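You operate a simulated robot arm through the tools that you are given. There is no shell and no other tool. Be economical: measure what you need, move in short steps, check, and stop when the job is done.

You are at the controls of a simulated two-armed robot. One attempt, no reset.

TASK
Put the clear jar labelled "washers" from the bench twenty-six on the pale blue mat and the clear jar that says "spacers" on the teal block there. Lift the lid of the bin marked metal open. Do these in any order. Set down upright: clear jar.

It is judged by the outcome, as a careful person would: the job done as asked, and still so three seconds after it is handed in. It fails if anything else is knocked over, pushed out of place, dropped, spilled or broken. Lids that push on must go on centred and level and be pressed home; caps that screw on are set level and turned clockwise until they are tight.

THE ROBOT
Two 7-joint arms with fingered hands on one trunk, on a base that drives. Base frame: it is fixed to the floor where the robot stands at the start and does not move with it; the origin is under the middle of the robot, x ahead of it, y to its left, z up. Units: m, rad, N and s.
The left shoulder is at the start at [0.068, 0.174, 1.015], the right one opposite. With the tool pointing down near the work surface each hand reaches from about 0.34 to 0.76 m from the robot's upright axis, wherever it stands, measured 20 degrees to its own side. Places, roughly: lid of the bin marked metal [0.4, -0.1, 0.5]; pale blue mat [1.2, 4.2, 0.8]. Payload 3.8 kg a hand.
The TCP of each hand is the grasp point between the finger pads, 0.026 m short of the fingertips. In the tool frame z runs along the fingers and y along their closing line. The gripper opens to 0.132 m. The gripper's body begins 0.073 m behind the TCP. The gripper is a hand of 3 fingers: y runs from the thumb to the fingers, the wrist lies at [0, 0, -0.224] in the tool frame.
Orientation is told as [roll, pitch, yaw] about the base's x, y, z axes, in that order, counted from this pose: with the fingers straight down and closing along the base's y, the tool's x points along the base's -x, its y along +y and its z along -z.

THE INTERFACE
- The arms move only by the tool move_arm. It takes "left_series", "right_series" or both (then of equal length, played together; a hand with none holds still); each is a list of rows, each an object of numbers (a shift or turn left out is 0): "wx", "wy", "wz": the turn, a rotation vector about the tool's x, y, z in rad; "dx", "dy", "dz": the shift along the tool's x, y, z in m. In form: [{"wx": .., "wy": .., "wz": .., "dx": .., "dy": .., "dz": ..}, ...]. A call has 1 to 8 rows; each row is the pose to reach, as a shift and turn from the pose commanded when the call began, along the tool's axes at that moment. A row lasts 0.2 s, in which the tool goes at most 0.05 m and 0.15 rad; a call with a longer step from one row to the next is refused whole. Where a pose cannot be reached the arm comes as near as it can. A force on the tool above 40 N (or 10 N above the force at the start of the call, whichever is more), or a blocked arm, ends the call early, and 0.2 s more pass. In this call time passes only in rows, and 0.2 s behind the last. It gives the time, the measured TCP pose, the force on the tool (base axes), the opening and the grip force at its end, in the units of the frame above (readings bear some noise), with the torque about the TCP (base axes, N m) and any sound that the robot's microphone picked up.
- Cameras (640 x 400 px; columns grow to the right, rows downward): "scene" is now at [0.1833, -0.0098, 0.9001]; the picture's right is [-0.10, -0.99, 0.00], its down [-0.26, 0.03, -0.97] and it looks along [0.96, -0.10, -0.26] (base axes); focal length 214 px, centre (320, 200). "left" rides on the left gripper at [-0.062, 0.003, -0.092] in its tool frame; the picture's right is [-0.05, -1.00, 0.00], its down [0.83, -0.04, -0.56] and it looks along [0.55, -0.03, 0.83] (tool axes); focal length 230 px, centre (320, 200). "right" rides on the right gripper at [0.061, 0.003, -0.092] in its tool frame; the picture's right is [-0.05, 1.00, 0.00], its down [-0.83, -0.04, -0.55] and it looks along [-0.55, -0.03, 0.83] (tool axes); focal length 230 px, centre (320, 200). There is no depth. A picture from a camera that has moved, and an enlarged one, comes with that camera's place and axes in the base frame and with its lens.
- get_image(camera): a new picture of that camera. No time passes.
- raise_lower(by): slides the trunk up (or, below 0, down) by that many m; the arms and the scene camera ride with it, the base frame stays. It gives what a move gives, with no picture.
- roll_base(legs): drives the robot by 1 to 6 legs, each [ahead, left, turn to the left] in m, m and rad, along the robot's own axes; the way and the turn of a leg run together, so that a leg with both is an arc; at most 1.5 m and 3.142 rad a leg. The arms and the cameras ride along, it lands a little off, and it stops where it bumps. It gives what a move gives.
- curl_fingers(finger1, finger2, thumb_bend, hand): sets how far each is bent, from 0 (flat) to 100 (curled in); at 30 the hand is open as for a grip, at 70 the pads meet at the TCP. One left out holds its place. A second passes; each finger stops where it meets its share of the squeeze, and holds until it gets a number again. It is the only way to open and close the hand. It gives what a move gives, with no picture; readings hold the bend of each and the force on the fingers (four entries, about 0 where the hand has none), thumb and palm.
- turn_head(pan, tilt): turns the head with the scene camera to pan (to the left, within 1.047 rad either way) and tilt (down, from -0.506 to 1.204), counted from straight ahead of the robot. It gives what a move gives.
- inspect(camera, box): a new picture of the part [left, top, right, bottom] of that camera's present view, enlarged. No time passes.
- sign_off(): hands the job in; it is judged then, once.

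Work in short steps. Places have to be worked out from the pictures, the camera data and where the tool is seen: move nearer, look again, correct. Check each grasp and each placing, and mend what went wrong. You have 165 turns and 130 pictures in all, those below and enlarged ones among them. Open the grippers and draw the arms clear of the work before you hand the job in, unless the task says otherwise; then end with one line.

The tools are called by a JSON object that holds its "op" and its "data". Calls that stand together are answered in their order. move_arm: Moves the arms, as the interface text tells. Its arguments: {"type":"object","properties":{"left_series":{"type":"array","items":{"type":"object","properties":{"wx":{"type":"number"},"wy":{"type":"number"},"wz":{"type":"number"},"dx":{"type":"number"},"dy":{"type":"number"},"dz":{"type":"number"}}}},"right_series":{"type":"array","items":{"type":"object","properties":{"wx":{"type":"number"},"wy":{"type":"number"},"wz":{"type":"number"},"dx":{"type":"number"},"dy":{"type":"number"},"dz":{"type":"number"}}}}},"required":[]} The other tools are called the same way: raise_lower (by) slides the trunk up or down; curl_fingers (finger1, finger2, thumb_bend, hand) moves the fingers one by one; roll_base (legs) drives the base; turn_head (pan, tilt) turns the head that bears the scene camera; get_image (camera) takes a picture; inspect (camera, box) takes an enlarged picture of a part of a camera's view; sign_off () hands the job in.

At the start:

```text
time_s: 0.0
left_tcp_pos: [0.4661, 0.1302, 1.0938]
left_tool_rot: [-0.001, 0.0, 0.0]
left_contact_force: [0.8, -0.2, 0.9]
left_moment: [0.05, 0.02, -0.01]
left_grip_width: 0.1321
left_gripper_force: 0.0
left_shape: jaw
left_bend: [30.0, 30.0, 30.0]
left_finger forces: [0.1, 0.1, 0.0, 0.1, 0.1, 0.1]
right_tcp_pos: [0.5397, -0.2819, 1.0304]
right_tool_rot: [-0.001, -0.004, 0.002]
right_contact_force: [-0.5, 1.2, -0.5]
right_moment: [0.02, 0.0, -0.01]
right_grip_width: 0.132
right_gripper_force: 0.1
right_shape: jaw
right_bend: [30.0, 30.0, 30.0]
right_finger forces: [0.0, 0.0, 0.1, 0.0, 0.0, 0.0]
trunk travel left (down, up): [-0.325, 0.157]
robot x, y, heading: [-0.0003, 0.0039, -0.001]
head pan, tilt: [-0.103, 0.26]
```

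scene: 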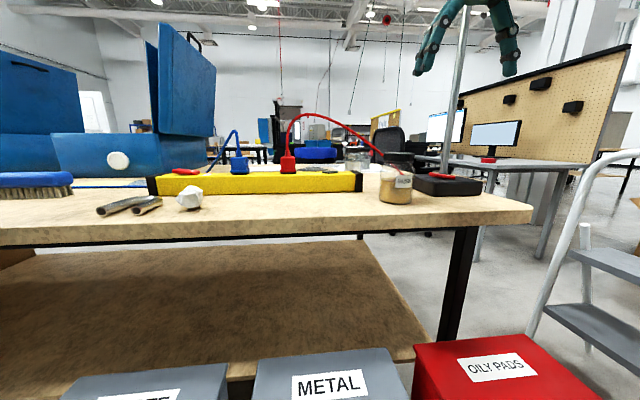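
right: 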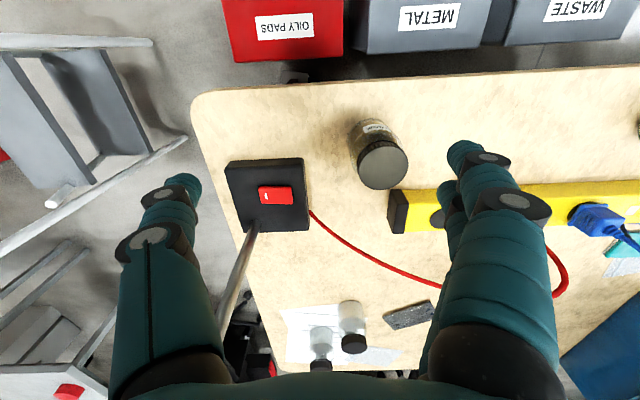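
left: 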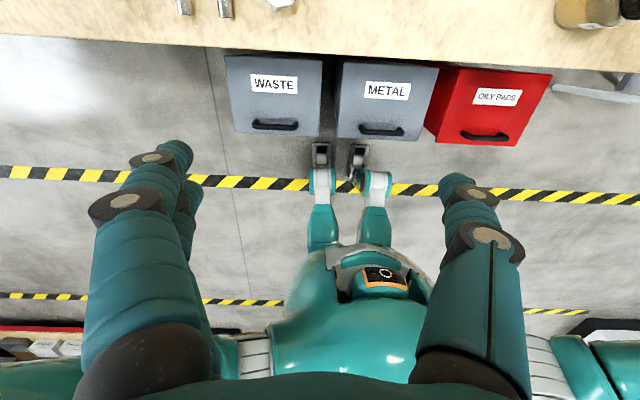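

I start by looking closer at the bench ahead and the jars, and at the place of the mat to the left.

{"op": "inspect", "data": {"camera": "right", "box": [180, 80, 460, 380]}}

{"op": "inspect", "data": {"camera": "scene", "box": [240, 100, 500, 240]}}

{"op": "turn_head", "data": {"pan": 1.04, "tilt": 0.15}}

```text
1.33 times, centred on (320, 230) of right
camera zoom: at [0.4788, -0.2776, 1.1207], right [0.05, 1.0, 0.0], down [0.83, -0.04, 0.56], along [0.56, -0.03, -0.83], focal length 307 px, centre (320, 160)
```

zoom: 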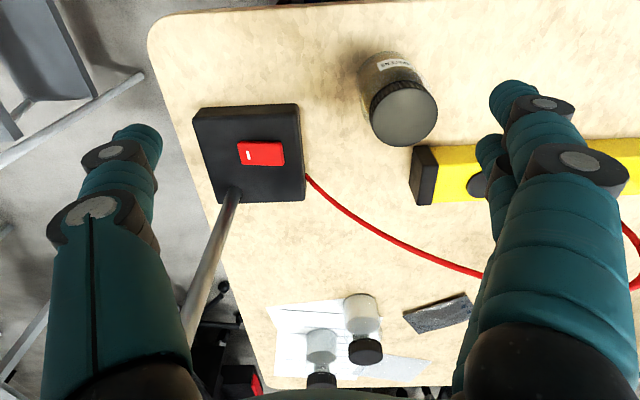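

```text
2.46 times, centred on (370, 170) of scene
camera zoom: at [0.1833, -0.0098, 0.9001], right [-0.1, -0.99, 0.0], down [-0.26, 0.03, -0.97], along [0.96, -0.1, -0.26], focal length 528 px, centre (197, 274)
```

zoom: 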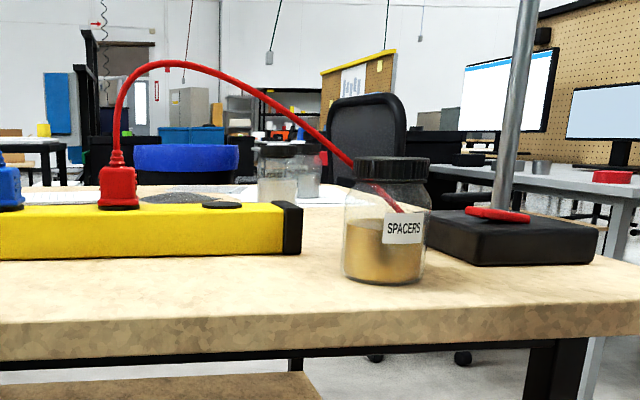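

```text
time_s: 1.4
left_tcp_pos: [0.4689, 0.1304, 1.0933]
left_tool_rot: [0.001, 0.0, -0.001]
left_contact_force: [-0.2, -1.1, -0.3]
left_moment: [-0.02, -0.03, 0.02]
left_grip_width: 0.1318
left_gripper_force: 0.1
left_shape: jaw
left_bend: [30.0, 30.0, 30.0]
left_finger forces: [0.0, 0.0, 0.0, 0.1, 0.0, 0.0]
right_tcp_pos: [0.5394, -0.2814, 1.0286]
right_tool_rot: [0.001, -0.001, 0.001]
right_contact_force: [-0.6, -0.3, 0.5]
right_moment: [0.02, 0.01, 0.05]
right_grip_width: 0.1319
right_gripper_force: 0.1
right_shape: jaw
right_bend: [30.0, 30.0, 30.0]
right_finger forces: [0.1, 0.1, 0.1, 0.0, 0.1, 0.1]
trunk travel left (down, up): [-0.325, 0.157]
robot x, y, heading: [0.0012, -0.0001, 0.003]
head pan, tilt: [1.04, 0.15]
```

Spacers jar is on the bench ahead; two more jars at its back. I look to the left for the mat.

{"op": "get_image", "data": {"camera": "scene"}}

{"op": "inspect", "data": {"camera": "scene", "box": [200, 120, 500, 300]}}

```text
124 pictures are left
camera scene: at [0.1374, 0.0797, 0.9104], right [0.86, -0.51, 0.0], down [-0.08, -0.13, -0.99], along [0.5, 0.85, -0.15], focal length 214 px, centre (320, 200)
```

scene: 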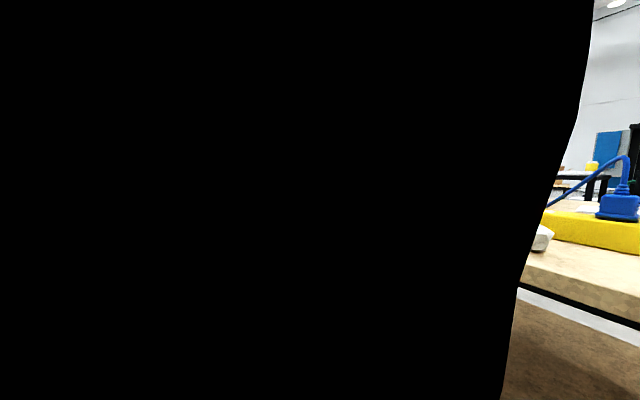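

```text
2.13 times, centred on (350, 210) of scene
camera zoom: at [0.1374, 0.0797, 0.9104], right [0.86, -0.51, 0.0], down [-0.08, -0.13, -0.99], along [0.5, 0.85, -0.15], focal length 458 px, centre (256, 179)
```

zoom: 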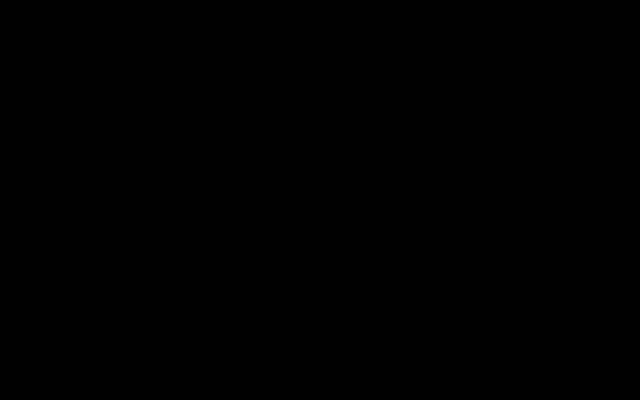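

The left arm blocks that view. I turn the head down at the bins first.

{"op": "turn_head", "data": {"pan": -0.2, "tilt": 1.0}}

{"op": "get_image", "data": {"camera": "scene"}}

{"op": "inspect", "data": {"camera": "left", "box": [300, 20, 560, 180]}}

```text
time_s: 2.8
left_tcp_pos: [0.4673, 0.1308, 1.0943]
left_tool_rot: [0.0, 0.0, 0.001]
left_contact_force: [0.2, 0.5, -0.3]
left_moment: [0.02, 0.01, 0.0]
left_grip_width: 0.1319
left_gripper_force: 0.1
left_shape: jaw
left_bend: [30.0, 30.0, 30.0]
left_finger forces: [0.1, 0.0, 0.0, 0.0, 0.1, 0.1]
right_tcp_pos: [0.5393, -0.2811, 1.0295]
right_tool_rot: [0.001, -0.003, 0.001]
right_contact_force: [-0.3, -0.3, -0.7]
right_moment: [0.01, 0.0, 0.0]
right_grip_width: 0.1321
right_gripper_force: 0.1
right_shape: jaw
right_bend: [30.0, 30.0, 30.0]
right_finger forces: [0.0, 0.0, 0.0, 0.0, 0.0, 0.0]
trunk travel left (down, up): [-0.325, 0.157]
robot x, y, heading: [-0.002, 0.0011, 0.001]
head pan, tilt: [-0.201, 1.0]
```

```text
122 pictures are left
camera scene: at [0.1587, -0.014, 0.8369], right [-0.2, -0.98, 0.0], down [-0.82, 0.17, -0.54], along [0.53, -0.11, -0.84], focal length 214 px, centre (320, 200)
```

scene: 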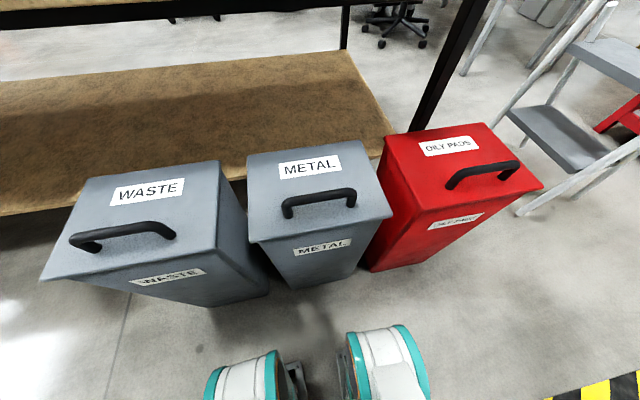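

```text
2.46 times, centred on (430, 100) of left
camera zoom: at [0.5288, 0.1335, 1.1866], right [0.05, -1.0, 0.0], down [-0.83, -0.04, 0.56], along [-0.55, -0.03, -0.83], focal length 566 px, centre (49, 446)
```

zoom: 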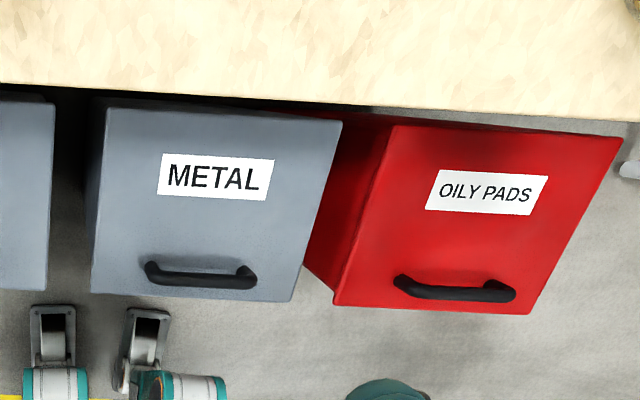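

The handle of the METAL lid is at about [0.342, -0.053, 0.539]. Next I look closely at the jars at the back and around for bench numbers.

{"op": "turn_head", "data": {"pan": -0.3, "tilt": 0.15}}

{"op": "get_image", "data": {"camera": "scene"}}

{"op": "inspect", "data": {"camera": "scene", "box": [240, 150, 400, 250]}}

{"op": "inspect", "data": {"camera": "right", "box": [270, 280, 430, 380]}}

```text
time_s: 4.0
left_tcp_pos: [0.4678, 0.1301, 1.0931]
left_tool_rot: [-0.001, 0.0, 0.001]
left_contact_force: [-0.1, 0.5, 0.0]
left_moment: [0.0, 0.02, 0.0]
left_grip_width: 0.132
left_gripper_force: 0.0
left_shape: jaw
left_bend: [30.0, 30.0, 30.0]
left_finger forces: [0.1, 0.0, 0.0, 0.1, 0.1, 0.0]
right_tcp_pos: [0.5401, -0.2814, 1.0301]
right_tool_rot: [-0.001, -0.001, 0.001]
right_contact_force: [0.7, 0.3, -0.3]
right_moment: [0.01, -0.03, -0.01]
right_grip_width: 0.1319
right_gripper_force: 0.1
right_shape: jaw
right_bend: [30.0, 30.0, 30.0]
right_finger forces: [0.0, 0.0, 0.1, 0.0, 0.0, 0.0]
trunk travel left (down, up): [-0.325, 0.157]
robot x, y, heading: [-0.0002, -0.0025, -0.004]
head pan, tilt: [-0.3, 0.15]
```

```text
120 pictures are left
camera scene: at [0.179, -0.0276, 0.9103], right [-0.3, -0.96, 0.0], down [-0.14, 0.04, -0.99], along [0.94, -0.29, -0.15], focal length 214 px, centre (320, 200)
```

scene: 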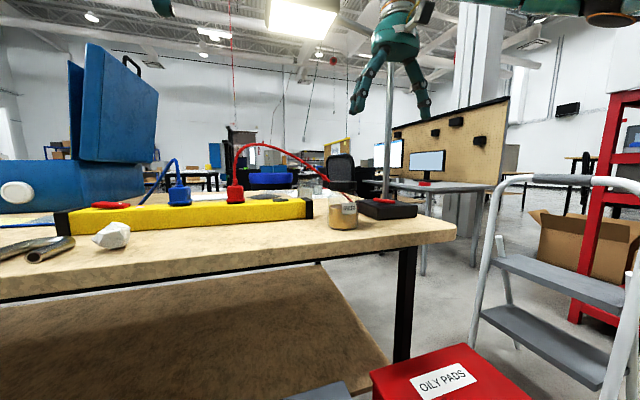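

```text
4.00 times, centred on (320, 200) of scene
camera zoom: at [0.179, -0.0276, 0.9103], right [-0.3, -0.96, 0.0], down [-0.14, 0.04, -0.99], along [0.94, -0.29, -0.15], focal length 858 px, centre (320, 200)
```

zoom: 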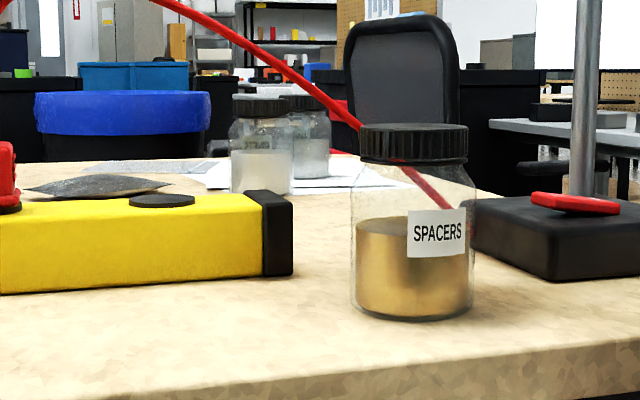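

```text
4.00 times, centred on (350, 330) of right
camera zoom: at [0.4788, -0.2776, 1.1207], right [0.05, 1.0, 0.0], down [0.83, -0.04, 0.56], along [0.56, -0.03, -0.83], focal length 920 px, centre (200, -320)
```

zoom: 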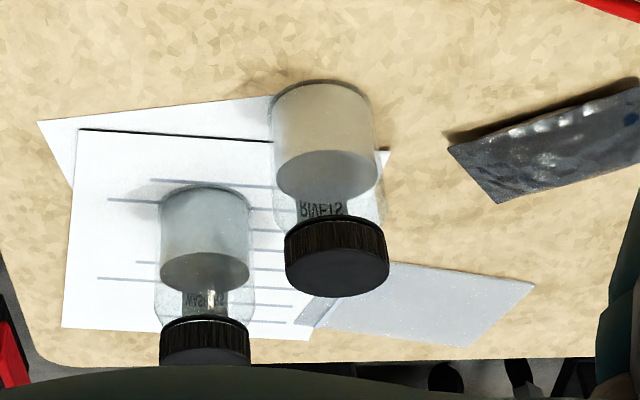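

The far jar on the paper is WASHERS (~[1.2,-0.31]), the nearer one RIVETS; those need an approach from another side later. First the bin: I back off 0.22 m so that the handle comes into reach.

{"op": "roll_base", "data": {"legs": [[-0.22, 0, 0]]}}

{"op": "turn_head", "data": {"pan": -0.1, "tilt": 0.75}}

{"op": "get_image", "data": {"camera": "scene"}}

```text
time_s: 5.7
left_tcp_pos: [0.2438, 0.1319, 1.0927]
left_tool_rot: [-0.001, 0.001, 0.005]
left_contact_force: [0.0, -0.6, -0.9]
left_moment: [0.0, -0.02, 0.02]
left_grip_width: 0.1317
left_gripper_force: 0.2
left_shape: jaw
left_bend: [30.0, 30.0, 30.0]
left_finger forces: [0.0, 0.1, 0.2, 0.0, 0.1, 0.2]
right_tcp_pos: [0.3171, -0.2799, 1.0289]
right_tool_rot: [0.0, -0.001, 0.005]
right_contact_force: [-0.9, 0.6, 0.7]
right_moment: [-0.02, -0.01, -0.03]
right_grip_width: 0.132
right_gripper_force: 0.0
right_shape: jaw
right_bend: [30.0, 30.0, 30.0]
right_finger forces: [0.1, 0.0, 0.1, 0.0, 0.0, 0.0]
trunk travel left (down, up): [-0.325, 0.157]
robot x, y, heading: [-0.2227, 0.0009, 0.006]
head pan, tilt: [-0.3, 0.15]
```

```text
time_s: 6.7
left_tcp_pos: [0.2441, 0.1326, 1.0936]
left_tool_rot: [-0.001, 0.0, 0.005]
left_contact_force: [-0.4, 0.3, -0.2]
left_moment: [0.01, -0.03, 0.01]
left_grip_width: 0.1319
left_gripper_force: 0.0
left_shape: jaw
left_bend: [30.0, 30.0, 30.0]
left_finger forces: [0.0, 0.1, 0.0, 0.0, 0.0, 0.0]
right_tcp_pos: [0.3165, -0.2793, 1.0282]
right_tool_rot: [0.0, -0.001, 0.005]
right_contact_force: [0.5, -0.5, 0.1]
right_moment: [-0.01, -0.01, 0.02]
right_grip_width: 0.132
right_gripper_force: 0.2
right_shape: jaw
right_bend: [30.0, 30.0, 30.0]
right_finger forces: [0.0, 0.1, 0.1, 0.0, 0.0, 0.0]
trunk travel left (down, up): [-0.325, 0.157]
robot x, y, heading: [-0.2238, -0.0001, 0.003]
head pan, tilt: [-0.099, 0.75]
```

```text
117 pictures are left
camera scene: at [-0.0507, -0.0082, 0.8561], right [-0.1, -1.0, 0.0], down [-0.68, 0.06, -0.73], along [0.73, -0.07, -0.68], focal length 214 px, centre (320, 200)
```

scene: 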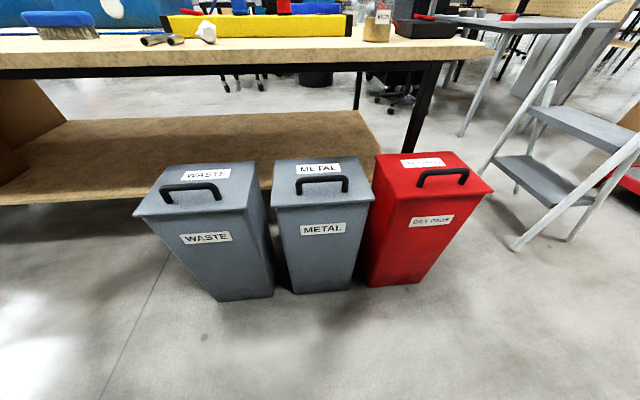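

Handle is at about [0.345,-0.05,0.54]. I yaw the right hand so it will close along x and bring it over, while moving the left hand aside.

{"op": "move_arm", "data": {"right_series": [{"wz": -0.15, "dz": 0.01}, {"wz": -0.3, "dz": 0.02}, {"wz": -0.45, "dz": 0.03}, {"wz": -0.6, "dz": 0.04}, {"wz": -0.75, "dz": 0.06, "dy": 0.02}, {"wz": -0.9, "dz": 0.08, "dy": 0.04}, {"wz": -1.05, "dz": 0.1, "dy": 0.06}, {"wz": -1.2, "dz": 0.12, "dy": 0.09}], "left_series": [{"dy": 0.03}, {"dy": 0.06}, {"dy": 0.09}, {"dy": 0.12}, {"dy": 0.14}, {"dy": 0.14}, {"dy": 0.14}, {"dy": 0.14}]}}

```text
time_s: 8.5
left_tcp_pos: [0.243, 0.2728, 1.0948]
left_tool_rot: [0.0, -0.001, 0.004]
left_contact_force: [-0.4, -0.2, -0.9]
left_moment: [0.0, 0.01, 0.02]
left_grip_width: 0.1319
left_gripper_force: 0.2
left_shape: jaw
left_bend: [30.0, 30.0, 30.0]
left_finger forces: [0.0, 0.1, 0.0, 0.1, 0.0, 0.0]
right_tcp_pos: [0.3176, -0.1867, 0.9084]
right_tool_rot: [-0.002, 0.001, 1.207]
right_contact_force: [0.0, 0.4, 0.8]
right_moment: [-0.01, 0.01, 0.0]
right_grip_width: 0.1318
right_gripper_force: 0.1
right_shape: jaw
right_bend: [30.0, 30.0, 30.0]
right_finger forces: [0.0, 0.0, 0.0, 0.1, 0.1, 0.0]
trunk travel left (down, up): [-0.325, 0.157]
robot x, y, heading: [-0.2235, -0.0027, 0.005]
head pan, tilt: [-0.099, 0.75]
```

Yaw works. I finish the yaw and come down over the handle.

{"op": "move_arm", "data": {"right_series": [{"wz": -0.12, "dx": -0.03, "dy": 0.017, "dz": 0.03}, {"wz": -0.24, "dx": -0.06, "dy": 0.034, "dz": 0.06}, {"wz": -0.364, "dx": -0.09, "dy": 0.05, "dz": 0.09}, {"wz": -0.364, "dx": -0.121, "dy": 0.067, "dz": 0.12}, {"wz": -0.364, "dx": -0.121, "dy": 0.067, "dz": 0.16}, {"wz": -0.364, "dx": -0.121, "dy": 0.067, "dz": 0.2}]}}

{"op": "get_image", "data": {"camera": "scene"}}

{"op": "get_image", "data": {"camera": "right"}}

```text
time_s: 9.9
left_tcp_pos: [0.2426, 0.2711, 1.0943]
left_tool_rot: [0.0, 0.0, 0.007]
left_contact_force: [-0.1, -0.5, 0.4]
left_moment: [0.01, 0.02, 0.0]
left_grip_width: 0.1319
left_gripper_force: 0.1
left_shape: jaw
left_bend: [30.0, 30.0, 30.0]
left_finger forces: [0.0, 0.1, 0.0, 0.0, 0.0, 0.1]
right_tcp_pos: [0.2995, -0.0536, 0.7068]
right_tool_rot: [-0.002, 0.002, 1.569]
right_contact_force: [-0.1, -1.2, -0.6]
right_moment: [0.02, -0.01, -0.03]
right_grip_width: 0.1321
right_gripper_force: 0.0
right_shape: jaw
right_bend: [30.0, 30.0, 30.0]
right_finger forces: [0.0, 0.0, 0.0, 0.0, 0.0, 0.1]
trunk travel left (down, up): [-0.325, 0.157]
robot x, y, heading: [-0.2235, -0.0009, 0.002]
head pan, tilt: [-0.099, 0.75]
```

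```text
116 pictures are left
camera scene: at [-0.0506, -0.0081, 0.856], right [-0.1, -1.0, 0.0], down [-0.68, 0.06, -0.73], along [0.73, -0.07, -0.68], focal length 214 px, centre (320, 200)
```

scene: 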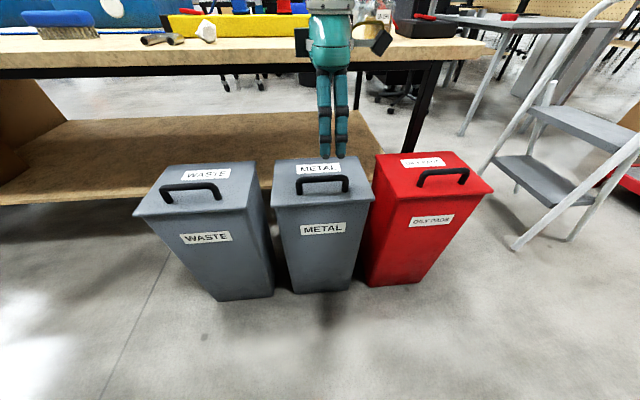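

```text
115 pictures are left
camera right: at [0.2966, -0.1148, 0.7994], right [-1.0, 0.05, 0.0], down [0.04, 0.83, 0.56], along [0.03, 0.55, -0.83], focal length 230 px, centre (320, 200)
```

right: 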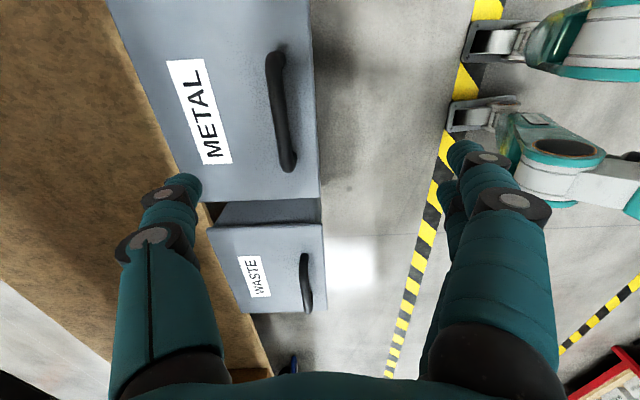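

The right view confirms the handle at about [0.343,-0.058]. I tilt the hand 0.6 rad (leaning to the robot), descend to a pre-grasp, and half-close the near fingers.

{"op": "move_arm", "data": {"right_series": [{"wx": 0.15, "dz": 0.0}, {"wx": 0.3, "dz": 0.02}, {"wx": 0.45, "dz": 0.05}, {"wx": 0.6, "dz": 0.085, "dx": 0.003}]}}

{"op": "curl_fingers", "data": {"hand": "right", "finger1": 52, "finger2": 52, "thumb_bend": 30}}

{"op": "get_image", "data": {"camera": "right"}}

{"op": "inspect", "data": {"camera": "scene", "box": [240, 100, 400, 200]}}

```text
time_s: 10.9
left_tcp_pos: [0.2425, 0.2711, 1.0932]
left_tool_rot: [0.001, 0.001, 0.005]
left_contact_force: [0.1, -0.8, -0.9]
left_moment: [-0.02, -0.02, -0.01]
left_grip_width: 0.1319
left_gripper_force: 0.0
left_shape: jaw
left_bend: [30.0, 30.0, 30.0]
left_finger forces: [0.0, 0.0, 0.0, 0.0, 0.0, 0.0]
right_tcp_pos: [0.2982, -0.0576, 0.6227]
right_tool_rot: [-0.602, -0.002, 1.571]
right_contact_force: [-0.4, -0.5, 0.2]
right_moment: [-0.02, 0.03, -0.01]
right_grip_width: 0.1321
right_gripper_force: 0.1
right_shape: jaw
right_bend: [30.0, 30.0, 30.0]
right_finger forces: [0.1, 0.0, 0.0, 0.0, 0.0, 0.0]
trunk travel left (down, up): [-0.325, 0.157]
robot x, y, heading: [-0.2179, -0.0008, 0.003]
head pan, tilt: [-0.099, 0.75]
```

```text
time_s: 11.9
left_tcp_pos: [0.2414, 0.2723, 1.0939]
left_tool_rot: [0.0, -0.001, 0.006]
left_contact_force: [0.0, 0.0, -0.1]
left_moment: [0.0, -0.06, -0.02]
left_grip_width: 0.132
left_gripper_force: 0.0
left_shape: jaw
left_bend: [30.0, 30.0, 30.0]
left_finger forces: [0.1, 0.0, 0.0, 0.0, 0.0, 0.0]
right_tcp_pos: [0.2982, -0.0575, 0.6233]
right_tool_rot: [-0.601, 0.0, 1.569]
right_contact_force: [0.4, -1.3, -0.2]
right_moment: [0.0, -0.02, -0.01]
right_grip_width: 0.0985
right_gripper_force: 0.1
right_shape: fingers
right_bend: [52.0, 52.0, 30.0]
right_finger forces: [0.0, 0.0, 0.0, 0.2, 0.1, 0.0]
trunk travel left (down, up): [-0.325, 0.157]
robot x, y, heading: [-0.2234, -0.0014, -0.0]
head pan, tilt: [-0.099, 0.75]
```

```text
114 pictures are left
camera right: at [0.2446, -0.1176, 0.697], right [-0.82, 0.05, -0.56], down [-0.28, 0.83, 0.48], along [0.5, 0.55, -0.67], focal length 230 px, centre (320, 200)
```

right: 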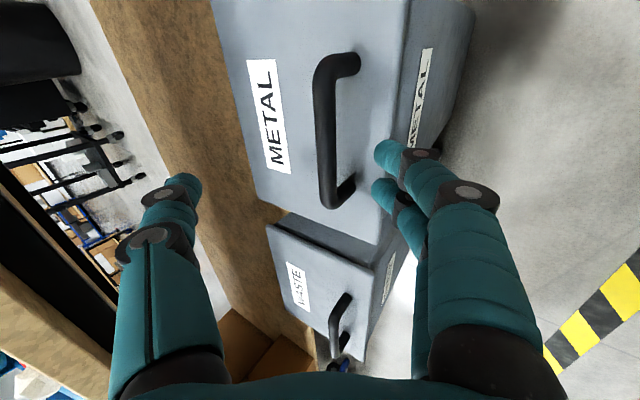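

```text
4.00 times, centred on (320, 150) of scene
camera zoom: at [-0.0507, -0.0082, 0.856], right [-0.1, -1.0, 0.0], down [-0.68, 0.06, -0.73], along [0.73, -0.07, -0.68], focal length 858 px, centre (320, 400)
```

zoom: 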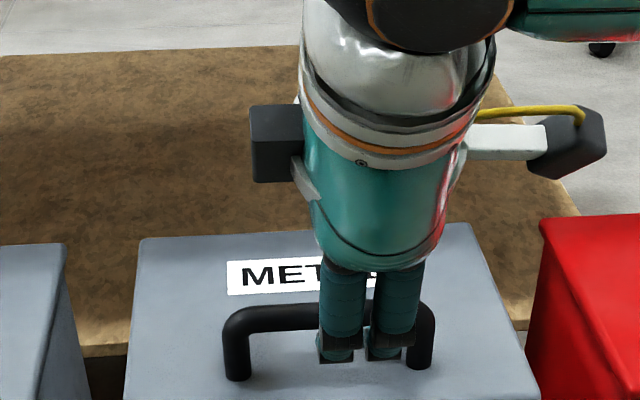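

Alignment looks good: the bar is straight ahead along the finger direction, about 0.08 m on. I advance half of it and look.

{"op": "move_arm", "data": {"right_series": [{"dz": 0.025, "dx": -0.003}, {"dz": 0.05, "dx": -0.003, "dy": 0.003}]}}

{"op": "get_image", "data": {"camera": "right"}}

{"op": "inspect", "data": {"camera": "scene", "box": [240, 120, 400, 220]}}

```text
time_s: 12.5
left_tcp_pos: [0.2424, 0.2724, 1.0931]
left_tool_rot: [0.001, 0.001, 0.004]
left_contact_force: [-0.6, -0.6, 0.3]
left_moment: [-0.01, 0.03, -0.02]
left_grip_width: 0.1319
left_gripper_force: 0.1
left_shape: jaw
left_bend: [30.0, 30.0, 30.0]
left_finger forces: [0.1, 0.0, 0.0, 0.1, 0.1, 0.0]
right_tcp_pos: [0.3242, -0.0529, 0.5802]
right_tool_rot: [-0.601, 0.001, 1.57]
right_contact_force: [-0.2, 0.6, 0.7]
right_moment: [0.01, -0.01, 0.0]
right_grip_width: 0.0984
right_gripper_force: 0.0
right_shape: fingers
right_bend: [52.0, 52.0, 30.0]
right_finger forces: [0.0, 0.1, 0.0, 0.0, 0.0, 0.1]
trunk travel left (down, up): [-0.325, 0.157]
robot x, y, heading: [-0.2231, 0.0016, 0.003]
head pan, tilt: [-0.099, 0.75]
```

```text
112 pictures are left
camera right: at [0.2699, -0.114, 0.6536], right [-0.82, 0.05, -0.56], down [-0.28, 0.83, 0.48], along [0.5, 0.55, -0.67], focal length 230 px, centre (320, 200)
```

right: 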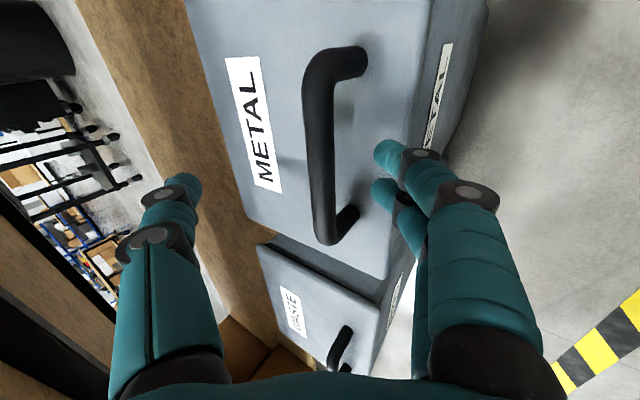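

```text
4.00 times, centred on (320, 170) of scene
camera zoom: at [-0.0506, -0.0082, 0.856], right [-0.1, -1.0, 0.0], down [-0.68, 0.06, -0.73], along [0.73, -0.07, -0.68], focal length 858 px, centre (320, 320)
```

zoom: 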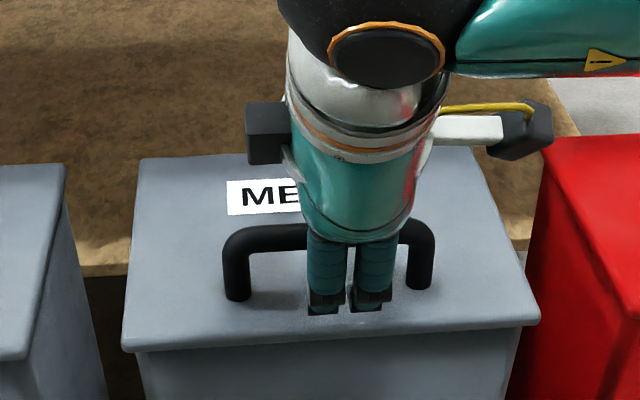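

The bar is centred in the hand and about 0.04 m ahead of the TCP. I advance 0.036 m and close loosely.

{"op": "move_arm", "data": {"right_series": [{"dz": 0.018}, {"dz": 0.036}]}}

{"op": "curl_fingers", "data": {"hand": "right", "finger1": 66, "finger2": 66, "thumb_bend": 64}}

{"op": "get_image", "data": {"camera": "right"}}

{"op": "inspect", "data": {"camera": "scene", "box": [240, 120, 400, 220]}}

```text
time_s: 13.1
left_tcp_pos: [0.2395, 0.2718, 1.0951]
left_tool_rot: [-0.001, -0.004, 0.004]
left_contact_force: [0.5, -0.6, 0.9]
left_moment: [0.01, -0.01, -0.01]
left_grip_width: 0.1319
left_gripper_force: 0.0
left_shape: jaw
left_bend: [30.0, 30.0, 30.0]
left_finger forces: [0.0, 0.0, 0.0, 0.1, 0.0, 0.0]
right_tcp_pos: [0.3451, -0.0516, 0.5551]
right_tool_rot: [-0.609, -0.002, 1.572]
right_contact_force: [-10.5, -0.3, 27.4]
right_moment: [-0.03, 0.58, 0.0]
right_grip_width: 0.087
right_gripper_force: 14.1
right_shape: fingers
right_bend: [61.0, 61.0, 30.0]
right_finger forces: [13.6, 13.6, 0.1, 0.1, 0.0, 0.0]
trunk travel left (down, up): [-0.325, 0.157]
robot x, y, heading: [-0.2228, -0.001, 0.003]
head pan, tilt: [-0.099, 0.75]
```

```text
time_s: 14.1
left_tcp_pos: [0.2428, 0.2717, 1.0935]
left_tool_rot: [0.0, -0.001, 0.004]
left_contact_force: [0.3, -0.2, 0.3]
left_moment: [0.01, -0.03, 0.0]
left_grip_width: 0.1316
left_gripper_force: 0.0
left_shape: jaw
left_bend: [30.0, 30.0, 30.0]
left_finger forces: [0.0, 0.1, 0.1, 0.1, 0.1, 0.1]
right_tcp_pos: [0.3439, -0.0542, 0.5504]
right_tool_rot: [-0.598, 0.002, 1.569]
right_contact_force: [0.3, 0.2, 0.0]
right_moment: [-0.02, 0.01, -0.02]
right_grip_width: 0.0197
right_gripper_force: 0.0
right_shape: fingers
right_bend: [66.0, 66.0, 64.0]
right_finger forces: [0.0, 0.0, 0.0, 0.1, 0.1, 0.0]
trunk travel left (down, up): [-0.325, 0.157]
robot x, y, heading: [-0.2245, -0.0007, 0.004]
head pan, tilt: [-0.099, 0.75]
```

```text
110 pictures are left
camera right: at [0.2899, -0.1138, 0.6237], right [-0.82, 0.05, -0.56], down [-0.28, 0.83, 0.48], along [0.5, 0.55, -0.67], focal length 230 px, centre (320, 200)
```

right: 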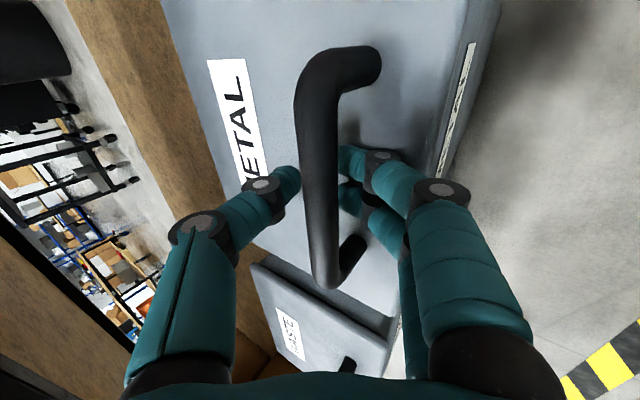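

```text
4.00 times, centred on (320, 170) of scene
camera zoom: at [-0.0507, -0.0082, 0.856], right [-0.1, -1.0, 0.0], down [-0.68, 0.06, -0.73], along [0.73, -0.07, -0.68], focal length 858 px, centre (320, 320)
```

zoom: 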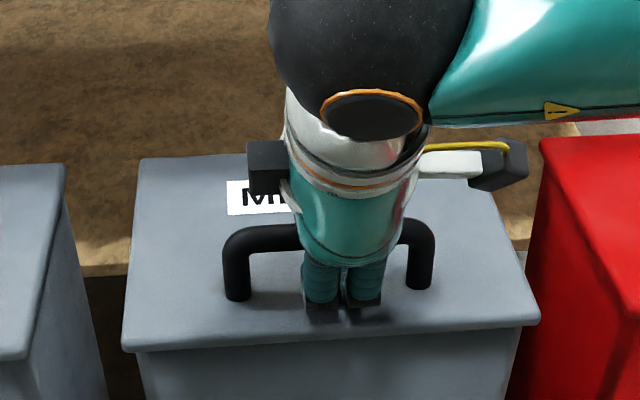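

The bar lies between thumb and fingers. I lift along the hinge arc, first about 15°.

{"op": "move_arm", "data": {"right_series": [{"dy": -0.018, "dz": -0.014}, {"dy": -0.036, "dz": -0.024}]}}

{"op": "get_image", "data": {"camera": "scene"}}

```text
time_s: 14.7
left_tcp_pos: [0.2422, 0.2728, 1.0938]
left_tool_rot: [0.001, 0.0, 0.006]
left_contact_force: [0.0, -0.3, -0.5]
left_moment: [-0.03, 0.02, 0.0]
left_grip_width: 0.1319
left_gripper_force: 0.0
left_shape: jaw
left_bend: [30.0, 30.0, 30.0]
left_finger forces: [0.1, 0.0, 0.0, 0.0, 0.0, 0.0]
right_tcp_pos: [0.3597, -0.0537, 0.5905]
right_tool_rot: [-0.599, 0.001, 1.568]
right_contact_force: [-1.8, 1.6, -3.1]
right_moment: [0.02, -0.01, 0.0]
right_grip_width: 0.0219
right_gripper_force: 1.7
right_shape: fingers
right_bend: [65.0, 65.0, 64.0]
right_finger forces: [1.4, 1.2, 0.0, 0.0, 0.0, 0.1]
trunk travel left (down, up): [-0.325, 0.157]
robot x, y, heading: [-0.2274, -0.0023, 0.003]
head pan, tilt: [-0.099, 0.75]
```

```text
108 pictures are left
camera scene: at [-0.0508, -0.0081, 0.856], right [-0.09, -1.0, 0.0], down [-0.68, 0.06, -0.73], along [0.73, -0.07, -0.68], focal length 214 px, centre (320, 200)
```

scene: 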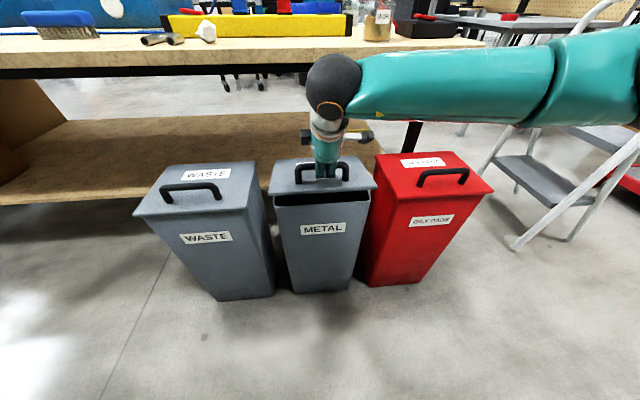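

The lid is lifting with little force. I continue along the arc to about 55–60°.

{"op": "move_arm", "data": {"right_series": [{"dy": -0.02, "dz": -0.008}, {"dy": -0.0406, "dz": -0.0141}, {"dy": -0.062, "dz": -0.017}, {"dy": -0.0836, "dz": -0.0172}, {"dy": -0.105, "dz": -0.014}, {"dy": -0.122, "dz": -0.009}]}}

{"op": "get_image", "data": {"camera": "scene"}}

{"op": "get_image", "data": {"camera": "right"}}

```text
time_s: 16.1
left_tcp_pos: [0.2441, 0.2717, 1.094]
left_tool_rot: [0.0, -0.002, 0.004]
left_contact_force: [-0.7, 0.9, 1.0]
left_moment: [0.01, 0.0, 0.0]
left_grip_width: 0.1319
left_gripper_force: 0.0
left_shape: jaw
left_bend: [30.0, 30.0, 30.0]
left_finger forces: [0.0, 0.1, 0.0, 0.1, 0.0, 0.0]
right_tcp_pos: [0.4549, -0.0527, 0.6684]
right_tool_rot: [-0.6, 0.0, 1.567]
right_contact_force: [-2.2, -0.5, -0.6]
right_moment: [-0.05, 0.02, 0.02]
right_grip_width: 0.0214
right_gripper_force: 1.0
right_shape: fingers
right_bend: [65.0, 65.0, 64.0]
right_finger forces: [0.9, 0.8, 0.0, 0.0, 0.1, 0.0]
trunk travel left (down, up): [-0.325, 0.157]
robot x, y, heading: [-0.2191, -0.0009, 0.001]
head pan, tilt: [-0.099, 0.75]
```

```text
107 pictures are left
camera scene: at [-0.0507, -0.0082, 0.856], right [-0.1, -1.0, 0.0], down [-0.68, 0.06, -0.73], along [0.73, -0.07, -0.68], focal length 214 px, centre (320, 200)
```

scene: 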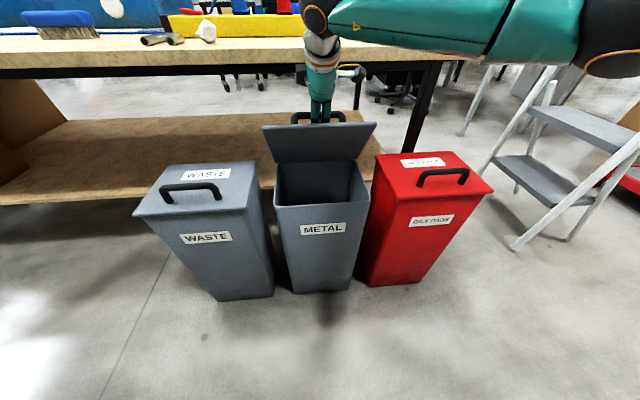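

```text
106 pictures are left
camera right: at [0.4013, -0.1135, 0.7419], right [-0.82, 0.05, -0.56], down [-0.28, 0.83, 0.48], along [0.5, 0.55, -0.67], focal length 230 px, centre (320, 200)
```

right: 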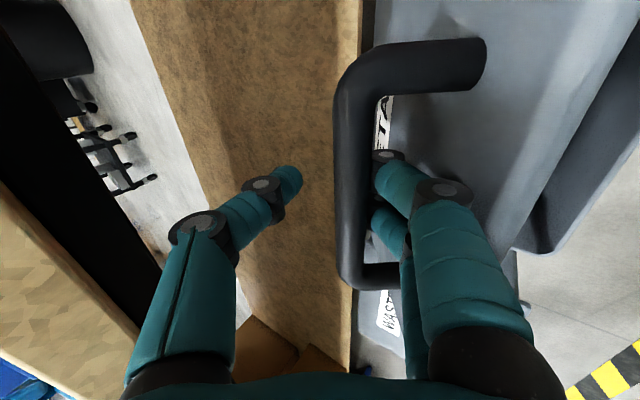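

The lid is ~60° open; going further with this hand would hit the bench edge, so I'll bring the closed left hand, horizontal, under the right hand to push the lid's inner face further. First rotate and lower the left hand.

{"op": "curl_fingers", "data": {"hand": "left", "finger1": 70, "finger2": 70, "thumb_bend": 70}}

{"op": "move_arm", "data": {"left_series": [{"wy": -0.15, "dz": 0.03}, {"wy": -0.3, "dz": 0.06}, {"wy": -0.45, "dz": 0.1}, {"wy": -0.6, "dz": 0.14}, {"wy": -0.75, "dz": 0.18}, {"wy": -0.9, "dz": 0.22}, {"wy": -1.05, "dz": 0.26}, {"wy": -1.2, "dz": 0.3}]}}

{"op": "get_image", "data": {"camera": "scene"}}

```text
time_s: 17.1
left_tcp_pos: [0.2418, 0.2721, 1.0934]
left_tool_rot: [0.0, 0.001, 0.006]
left_contact_force: [-0.6, 0.4, -0.6]
left_moment: [0.0, 0.02, -0.01]
left_grip_width: 0.0063
left_gripper_force: 0.0
left_shape: fingers
left_bend: [70.0, 70.0, 70.0]
left_finger forces: [0.1, 0.0, 0.1, 0.0, 0.0, 0.1]
right_tcp_pos: [0.455, -0.0518, 0.6685]
right_tool_rot: [-0.599, 0.002, 1.569]
right_contact_force: [-0.8, -0.6, -2.1]
right_moment: [-0.01, -0.03, 0.05]
right_grip_width: 0.021
right_gripper_force: 1.1
right_shape: fingers
right_bend: [65.0, 65.0, 64.0]
right_finger forces: [0.7, 0.5, 0.0, 0.0, 0.0, 0.1]
trunk travel left (down, up): [-0.325, 0.157]
robot x, y, heading: [-0.2221, 0.0024, 0.004]
head pan, tilt: [-0.099, 0.75]
```

```text
time_s: 19.1
left_tcp_pos: [0.2838, 0.1857, 1.1671]
left_tool_rot: [-2.957, -1.386, 2.831]
left_contact_force: [0.2, 0.6, 0.3]
left_moment: [0.01, 0.01, -0.03]
left_grip_width: 0.006
left_gripper_force: 0.1
left_shape: fingers
left_bend: [70.0, 70.0, 70.0]
left_finger forces: [0.0, 0.0, 0.0, 0.0, 0.0, 0.0]
left hand out of reach, approached as far as the arm can: row 5, 6, 7, 8
right_tcp_pos: [0.4542, -0.0517, 0.6676]
right_tool_rot: [-0.6, 0.001, 1.57]
right_contact_force: [0.2, -0.8, -0.7]
right_moment: [-0.03, 0.01, -0.05]
right_grip_width: 0.0204
right_gripper_force: 1.0
right_shape: fingers
right_bend: [66.0, 66.0, 64.0]
right_finger forces: [0.7, 0.5, 0.1, 0.1, 0.0, 0.1]
trunk travel left (down, up): [-0.325, 0.157]
robot x, y, heading: [-0.2232, -0.0019, 0.004]
head pan, tilt: [-0.099, 0.75]
stopped in row 8 (left hand): the arm was blocked; the commanded pose is now the measured one
```

```text
105 pictures are left
camera scene: at [-0.0502, -0.0073, 0.8559], right [-0.09, -1.0, 0.0], down [-0.68, 0.06, -0.73], along [0.73, -0.07, -0.68], focal length 214 px, centre (320, 200)
```

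scene: 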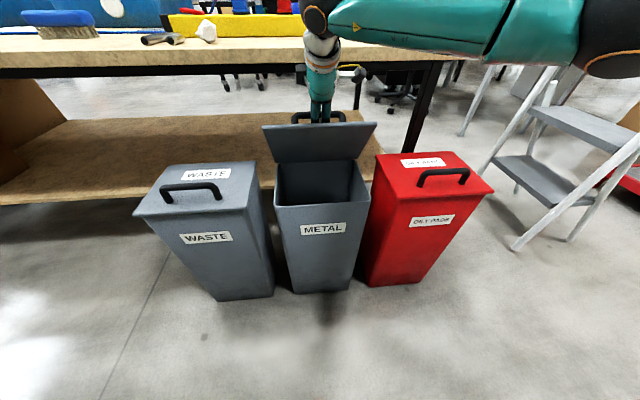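

The left hand cannot take that pose so close to the body. I test whether the lid stays by itself: I lower the right hand slightly and look whether the lid follows.

{"op": "move_arm", "data": {"right_series": [{"dy": 0.012, "dz": -0.002}]}}

{"op": "inspect", "data": {"camera": "scene", "box": [240, 80, 400, 180]}}

{"op": "get_image", "data": {"camera": "right"}}

```text
time_s: 19.5
left_tcp_pos: [0.2828, 0.1841, 1.1656]
left_tool_rot: [-2.962, -1.386, 2.836]
left_contact_force: [-0.2, -0.4, 0.9]
left_moment: [0.02, 0.0, -0.01]
left_grip_width: 0.0058
left_gripper_force: 0.1
left_shape: fingers
left_bend: [70.0, 70.0, 70.0]
left_finger forces: [0.0, 0.0, 0.0, 0.0, 0.1, 0.0]
right_tcp_pos: [0.4449, -0.0534, 0.661]
right_tool_rot: [-0.6, -0.001, 1.57]
right_contact_force: [-0.4, 0.7, 0.6]
right_moment: [0.0, -0.02, 0.01]
right_grip_width: 0.0195
right_gripper_force: 0.1
right_shape: fingers
right_bend: [66.0, 66.0, 64.0]
right_finger forces: [0.1, 0.0, 0.1, 0.1, 0.1, 0.1]
trunk travel left (down, up): [-0.325, 0.157]
robot x, y, heading: [-0.2241, 0.0021, 0.003]
head pan, tilt: [-0.099, 0.75]
```

```text
4.00 times, centred on (320, 130) of scene
camera zoom: at [-0.0507, -0.0082, 0.856], right [-0.1, -1.0, 0.0], down [-0.68, 0.06, -0.73], along [0.73, -0.07, -0.68], focal length 858 px, centre (320, 480)
```

zoom: 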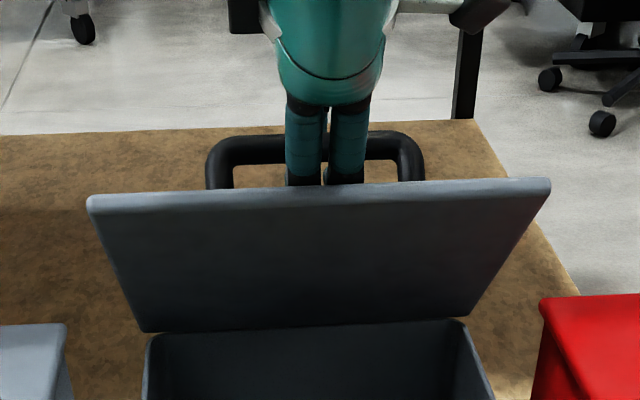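

```text
103 pictures are left
camera right: at [0.3906, -0.1141, 0.7362], right [-0.82, 0.05, -0.56], down [-0.28, 0.83, 0.48], along [0.49, 0.55, -0.67], focal length 230 px, centre (320, 200)
```

right: 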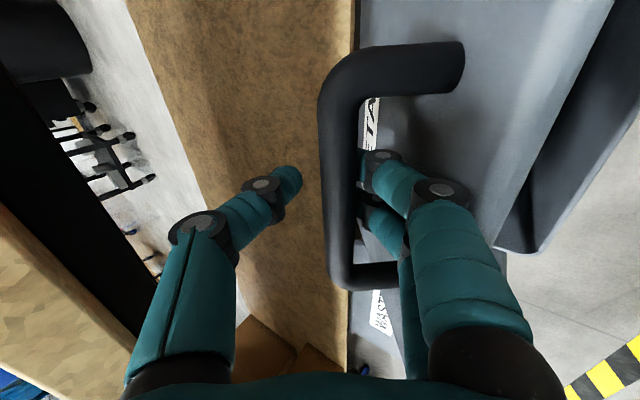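

The lid stays where it is left (no force, bar now free between the pads): a friction hinge. I open the thumb and withdraw the hand along the fingers.

{"op": "curl_fingers", "data": {"hand": "right", "thumb_bend": 35}}

{"op": "move_arm", "data": {"right_series": [{"dz": -0.03, "dy": 0.002}, {"dz": -0.06, "dy": 0.004}, {"dz": -0.1, "dy": 0.006}, {"dz": -0.14, "dy": 0.01}]}}

{"op": "get_image", "data": {"camera": "scene"}}

```text
time_s: 20.5
left_tcp_pos: [0.2821, 0.1846, 1.1675]
left_tool_rot: [-2.961, -1.385, 2.838]
left_contact_force: [0.0, -0.5, 0.0]
left_moment: [0.0, -0.01, 0.01]
left_grip_width: 0.0058
left_gripper_force: 0.1
left_shape: fingers
left_bend: [70.0, 70.0, 70.0]
left_finger forces: [0.0, 0.0, 0.0, 0.0, 0.0, 0.0]
right_tcp_pos: [0.4446, -0.0535, 0.663]
right_tool_rot: [-0.6, 0.0, 1.569]
right_contact_force: [-0.6, 0.0, 0.4]
right_moment: [0.03, -0.01, 0.0]
right_grip_width: 0.0667
right_gripper_force: 0.1
right_shape: fingers
right_bend: [66.0, 66.0, 35.0]
right_finger forces: [0.0, 0.1, 0.0, 0.0, 0.0, 0.0]
trunk travel left (down, up): [-0.325, 0.157]
robot x, y, heading: [-0.2198, 0.0005, 0.008]
head pan, tilt: [-0.099, 0.75]
```

```text
time_s: 21.5
left_tcp_pos: [0.283, 0.1852, 1.1671]
left_tool_rot: [-2.961, -1.386, 2.836]
left_contact_force: [0.0, -0.1, 0.0]
left_moment: [0.0, -0.02, 0.01]
left_grip_width: 0.0055
left_gripper_force: 0.0
left_shape: fingers
left_bend: [70.0, 70.0, 70.0]
left_finger forces: [0.0, 0.1, 0.0, 0.0, 0.0, 0.0]
right_tcp_pos: [0.3559, -0.0509, 0.7723]
right_tool_rot: [-0.601, 0.0, 1.569]
right_contact_force: [-0.4, 0.1, -0.7]
right_moment: [-0.02, -0.01, 0.03]
right_grip_width: 0.0668
right_gripper_force: 0.1
right_shape: fingers
right_bend: [66.0, 66.0, 35.0]
right_finger forces: [0.0, 0.0, 0.0, 0.0, 0.1, 0.0]
trunk travel left (down, up): [-0.325, 0.157]
robot x, y, heading: [-0.2227, -0.0012, 0.0]
head pan, tilt: [-0.099, 0.75]
```

```text
102 pictures are left
camera scene: at [-0.0509, -0.0082, 0.8561], right [-0.1, -1.0, 0.0], down [-0.68, 0.06, -0.73], along [0.73, -0.07, -0.68], focal length 214 px, centre (320, 200)
```

scene: 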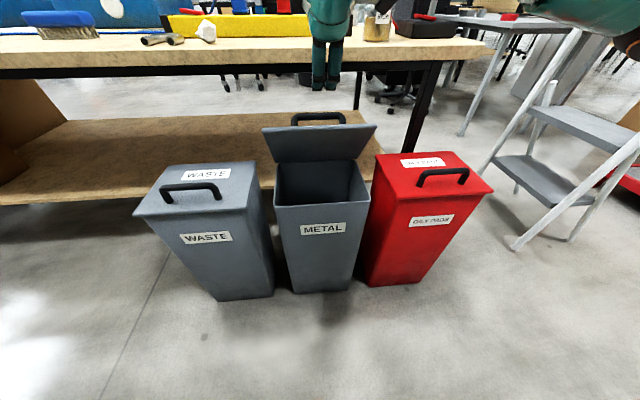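

The lid stays at ~58°. I make a fist and bring it before the lid's inner face, to push it nearer to upright.

{"op": "curl_fingers", "data": {"hand": "right", "finger1": 70, "finger2": 70, "thumb_bend": 70}}

{"op": "move_arm", "data": {"right_series": [{"dy": 0.026, "dz": -0.006}, {"dy": 0.0525, "dz": -0.012, "wx": 0.15}, {"dy": 0.0695, "dz": 0.013, "wx": 0.3}, {"dy": 0.0865, "dz": 0.038, "wx": 0.3}, {"dy": 0.095, "dz": 0.068, "wx": 0.3}, {"dy": 0.096, "dz": 0.094, "wx": 0.3}]}}

{"op": "get_image", "data": {"camera": "scene"}}

{"op": "get_image", "data": {"camera": "right"}}

```text
time_s: 22.5
left_tcp_pos: [0.2825, 0.1842, 1.168]
left_tool_rot: [-2.962, -1.386, 2.836]
left_contact_force: [0.0, 0.0, 0.0]
left_moment: [0.0, 0.02, -0.01]
left_grip_width: 0.0055
left_gripper_force: 0.1
left_shape: fingers
left_bend: [70.0, 70.0, 70.0]
left_finger forces: [0.0, 0.0, 0.0, 0.0, 0.0, 0.0]
right_tcp_pos: [0.3561, -0.0506, 0.7707]
right_tool_rot: [-0.601, 0.0, 1.57]
right_contact_force: [0.6, -0.9, 0.2]
right_moment: [0.0, -0.01, 0.01]
right_grip_width: 0.0061
right_gripper_force: 0.1
right_shape: fingers
right_bend: [70.0, 70.0, 70.0]
right_finger forces: [0.0, 0.1, 0.0, 0.0, 0.0, 0.0]
trunk travel left (down, up): [-0.325, 0.157]
robot x, y, heading: [-0.2231, -0.0003, 0.003]
head pan, tilt: [-0.099, 0.75]
```

```text
time_s: 23.9
left_tcp_pos: [0.2837, 0.1839, 1.1674]
left_tool_rot: [-2.963, -1.388, 2.837]
left_contact_force: [0.0, -0.3, -0.3]
left_moment: [0.0, 0.01, -0.01]
left_grip_width: 0.0056
left_gripper_force: 0.1
left_shape: fingers
left_bend: [70.0, 70.0, 70.0]
left_finger forces: [0.1, 0.1, 0.0, 0.1, 0.1, 0.0]
right_tcp_pos: [0.3305, -0.0523, 0.641]
right_tool_rot: [-0.9, -0.002, 1.568]
right_contact_force: [-0.4, 1.1, -0.8]
right_moment: [0.01, 0.01, 0.0]
right_grip_width: 0.0055
right_gripper_force: 0.1
right_shape: fingers
right_bend: [70.0, 70.0, 70.0]
right_finger forces: [0.0, 0.1, 0.0, 0.1, 0.0, 0.0]
trunk travel left (down, up): [-0.325, 0.157]
robot x, y, heading: [-0.2251, 0.0032, 0.008]
head pan, tilt: [-0.099, 0.75]
```

```text
101 pictures are left
camera scene: at [-0.0507, -0.0083, 0.856], right [-0.1, -1.0, 0.0], down [-0.68, 0.06, -0.73], along [0.73, -0.07, -0.68], focal length 214 px, centre (320, 200)
```

scene: 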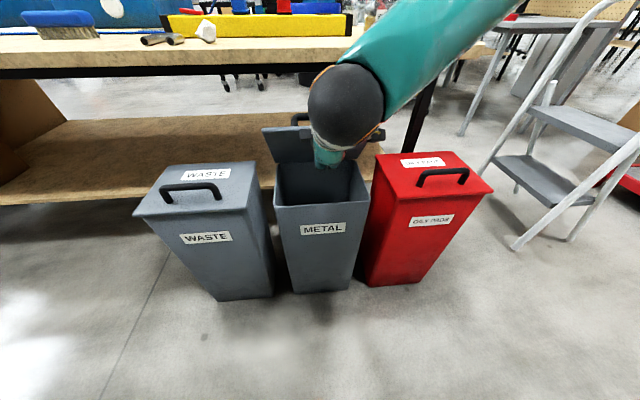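

```text
100 pictures are left
camera right: at [0.2573, -0.1133, 0.6951], right [-0.62, 0.05, -0.78], down [-0.41, 0.83, 0.38], along [0.67, 0.55, -0.49], focal length 230 px, centre (320, 200)
```

right: 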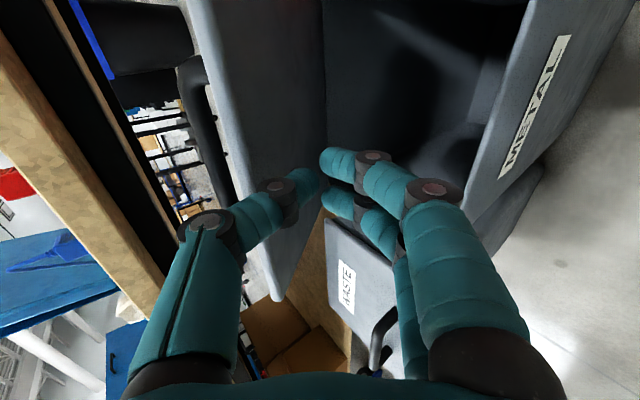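

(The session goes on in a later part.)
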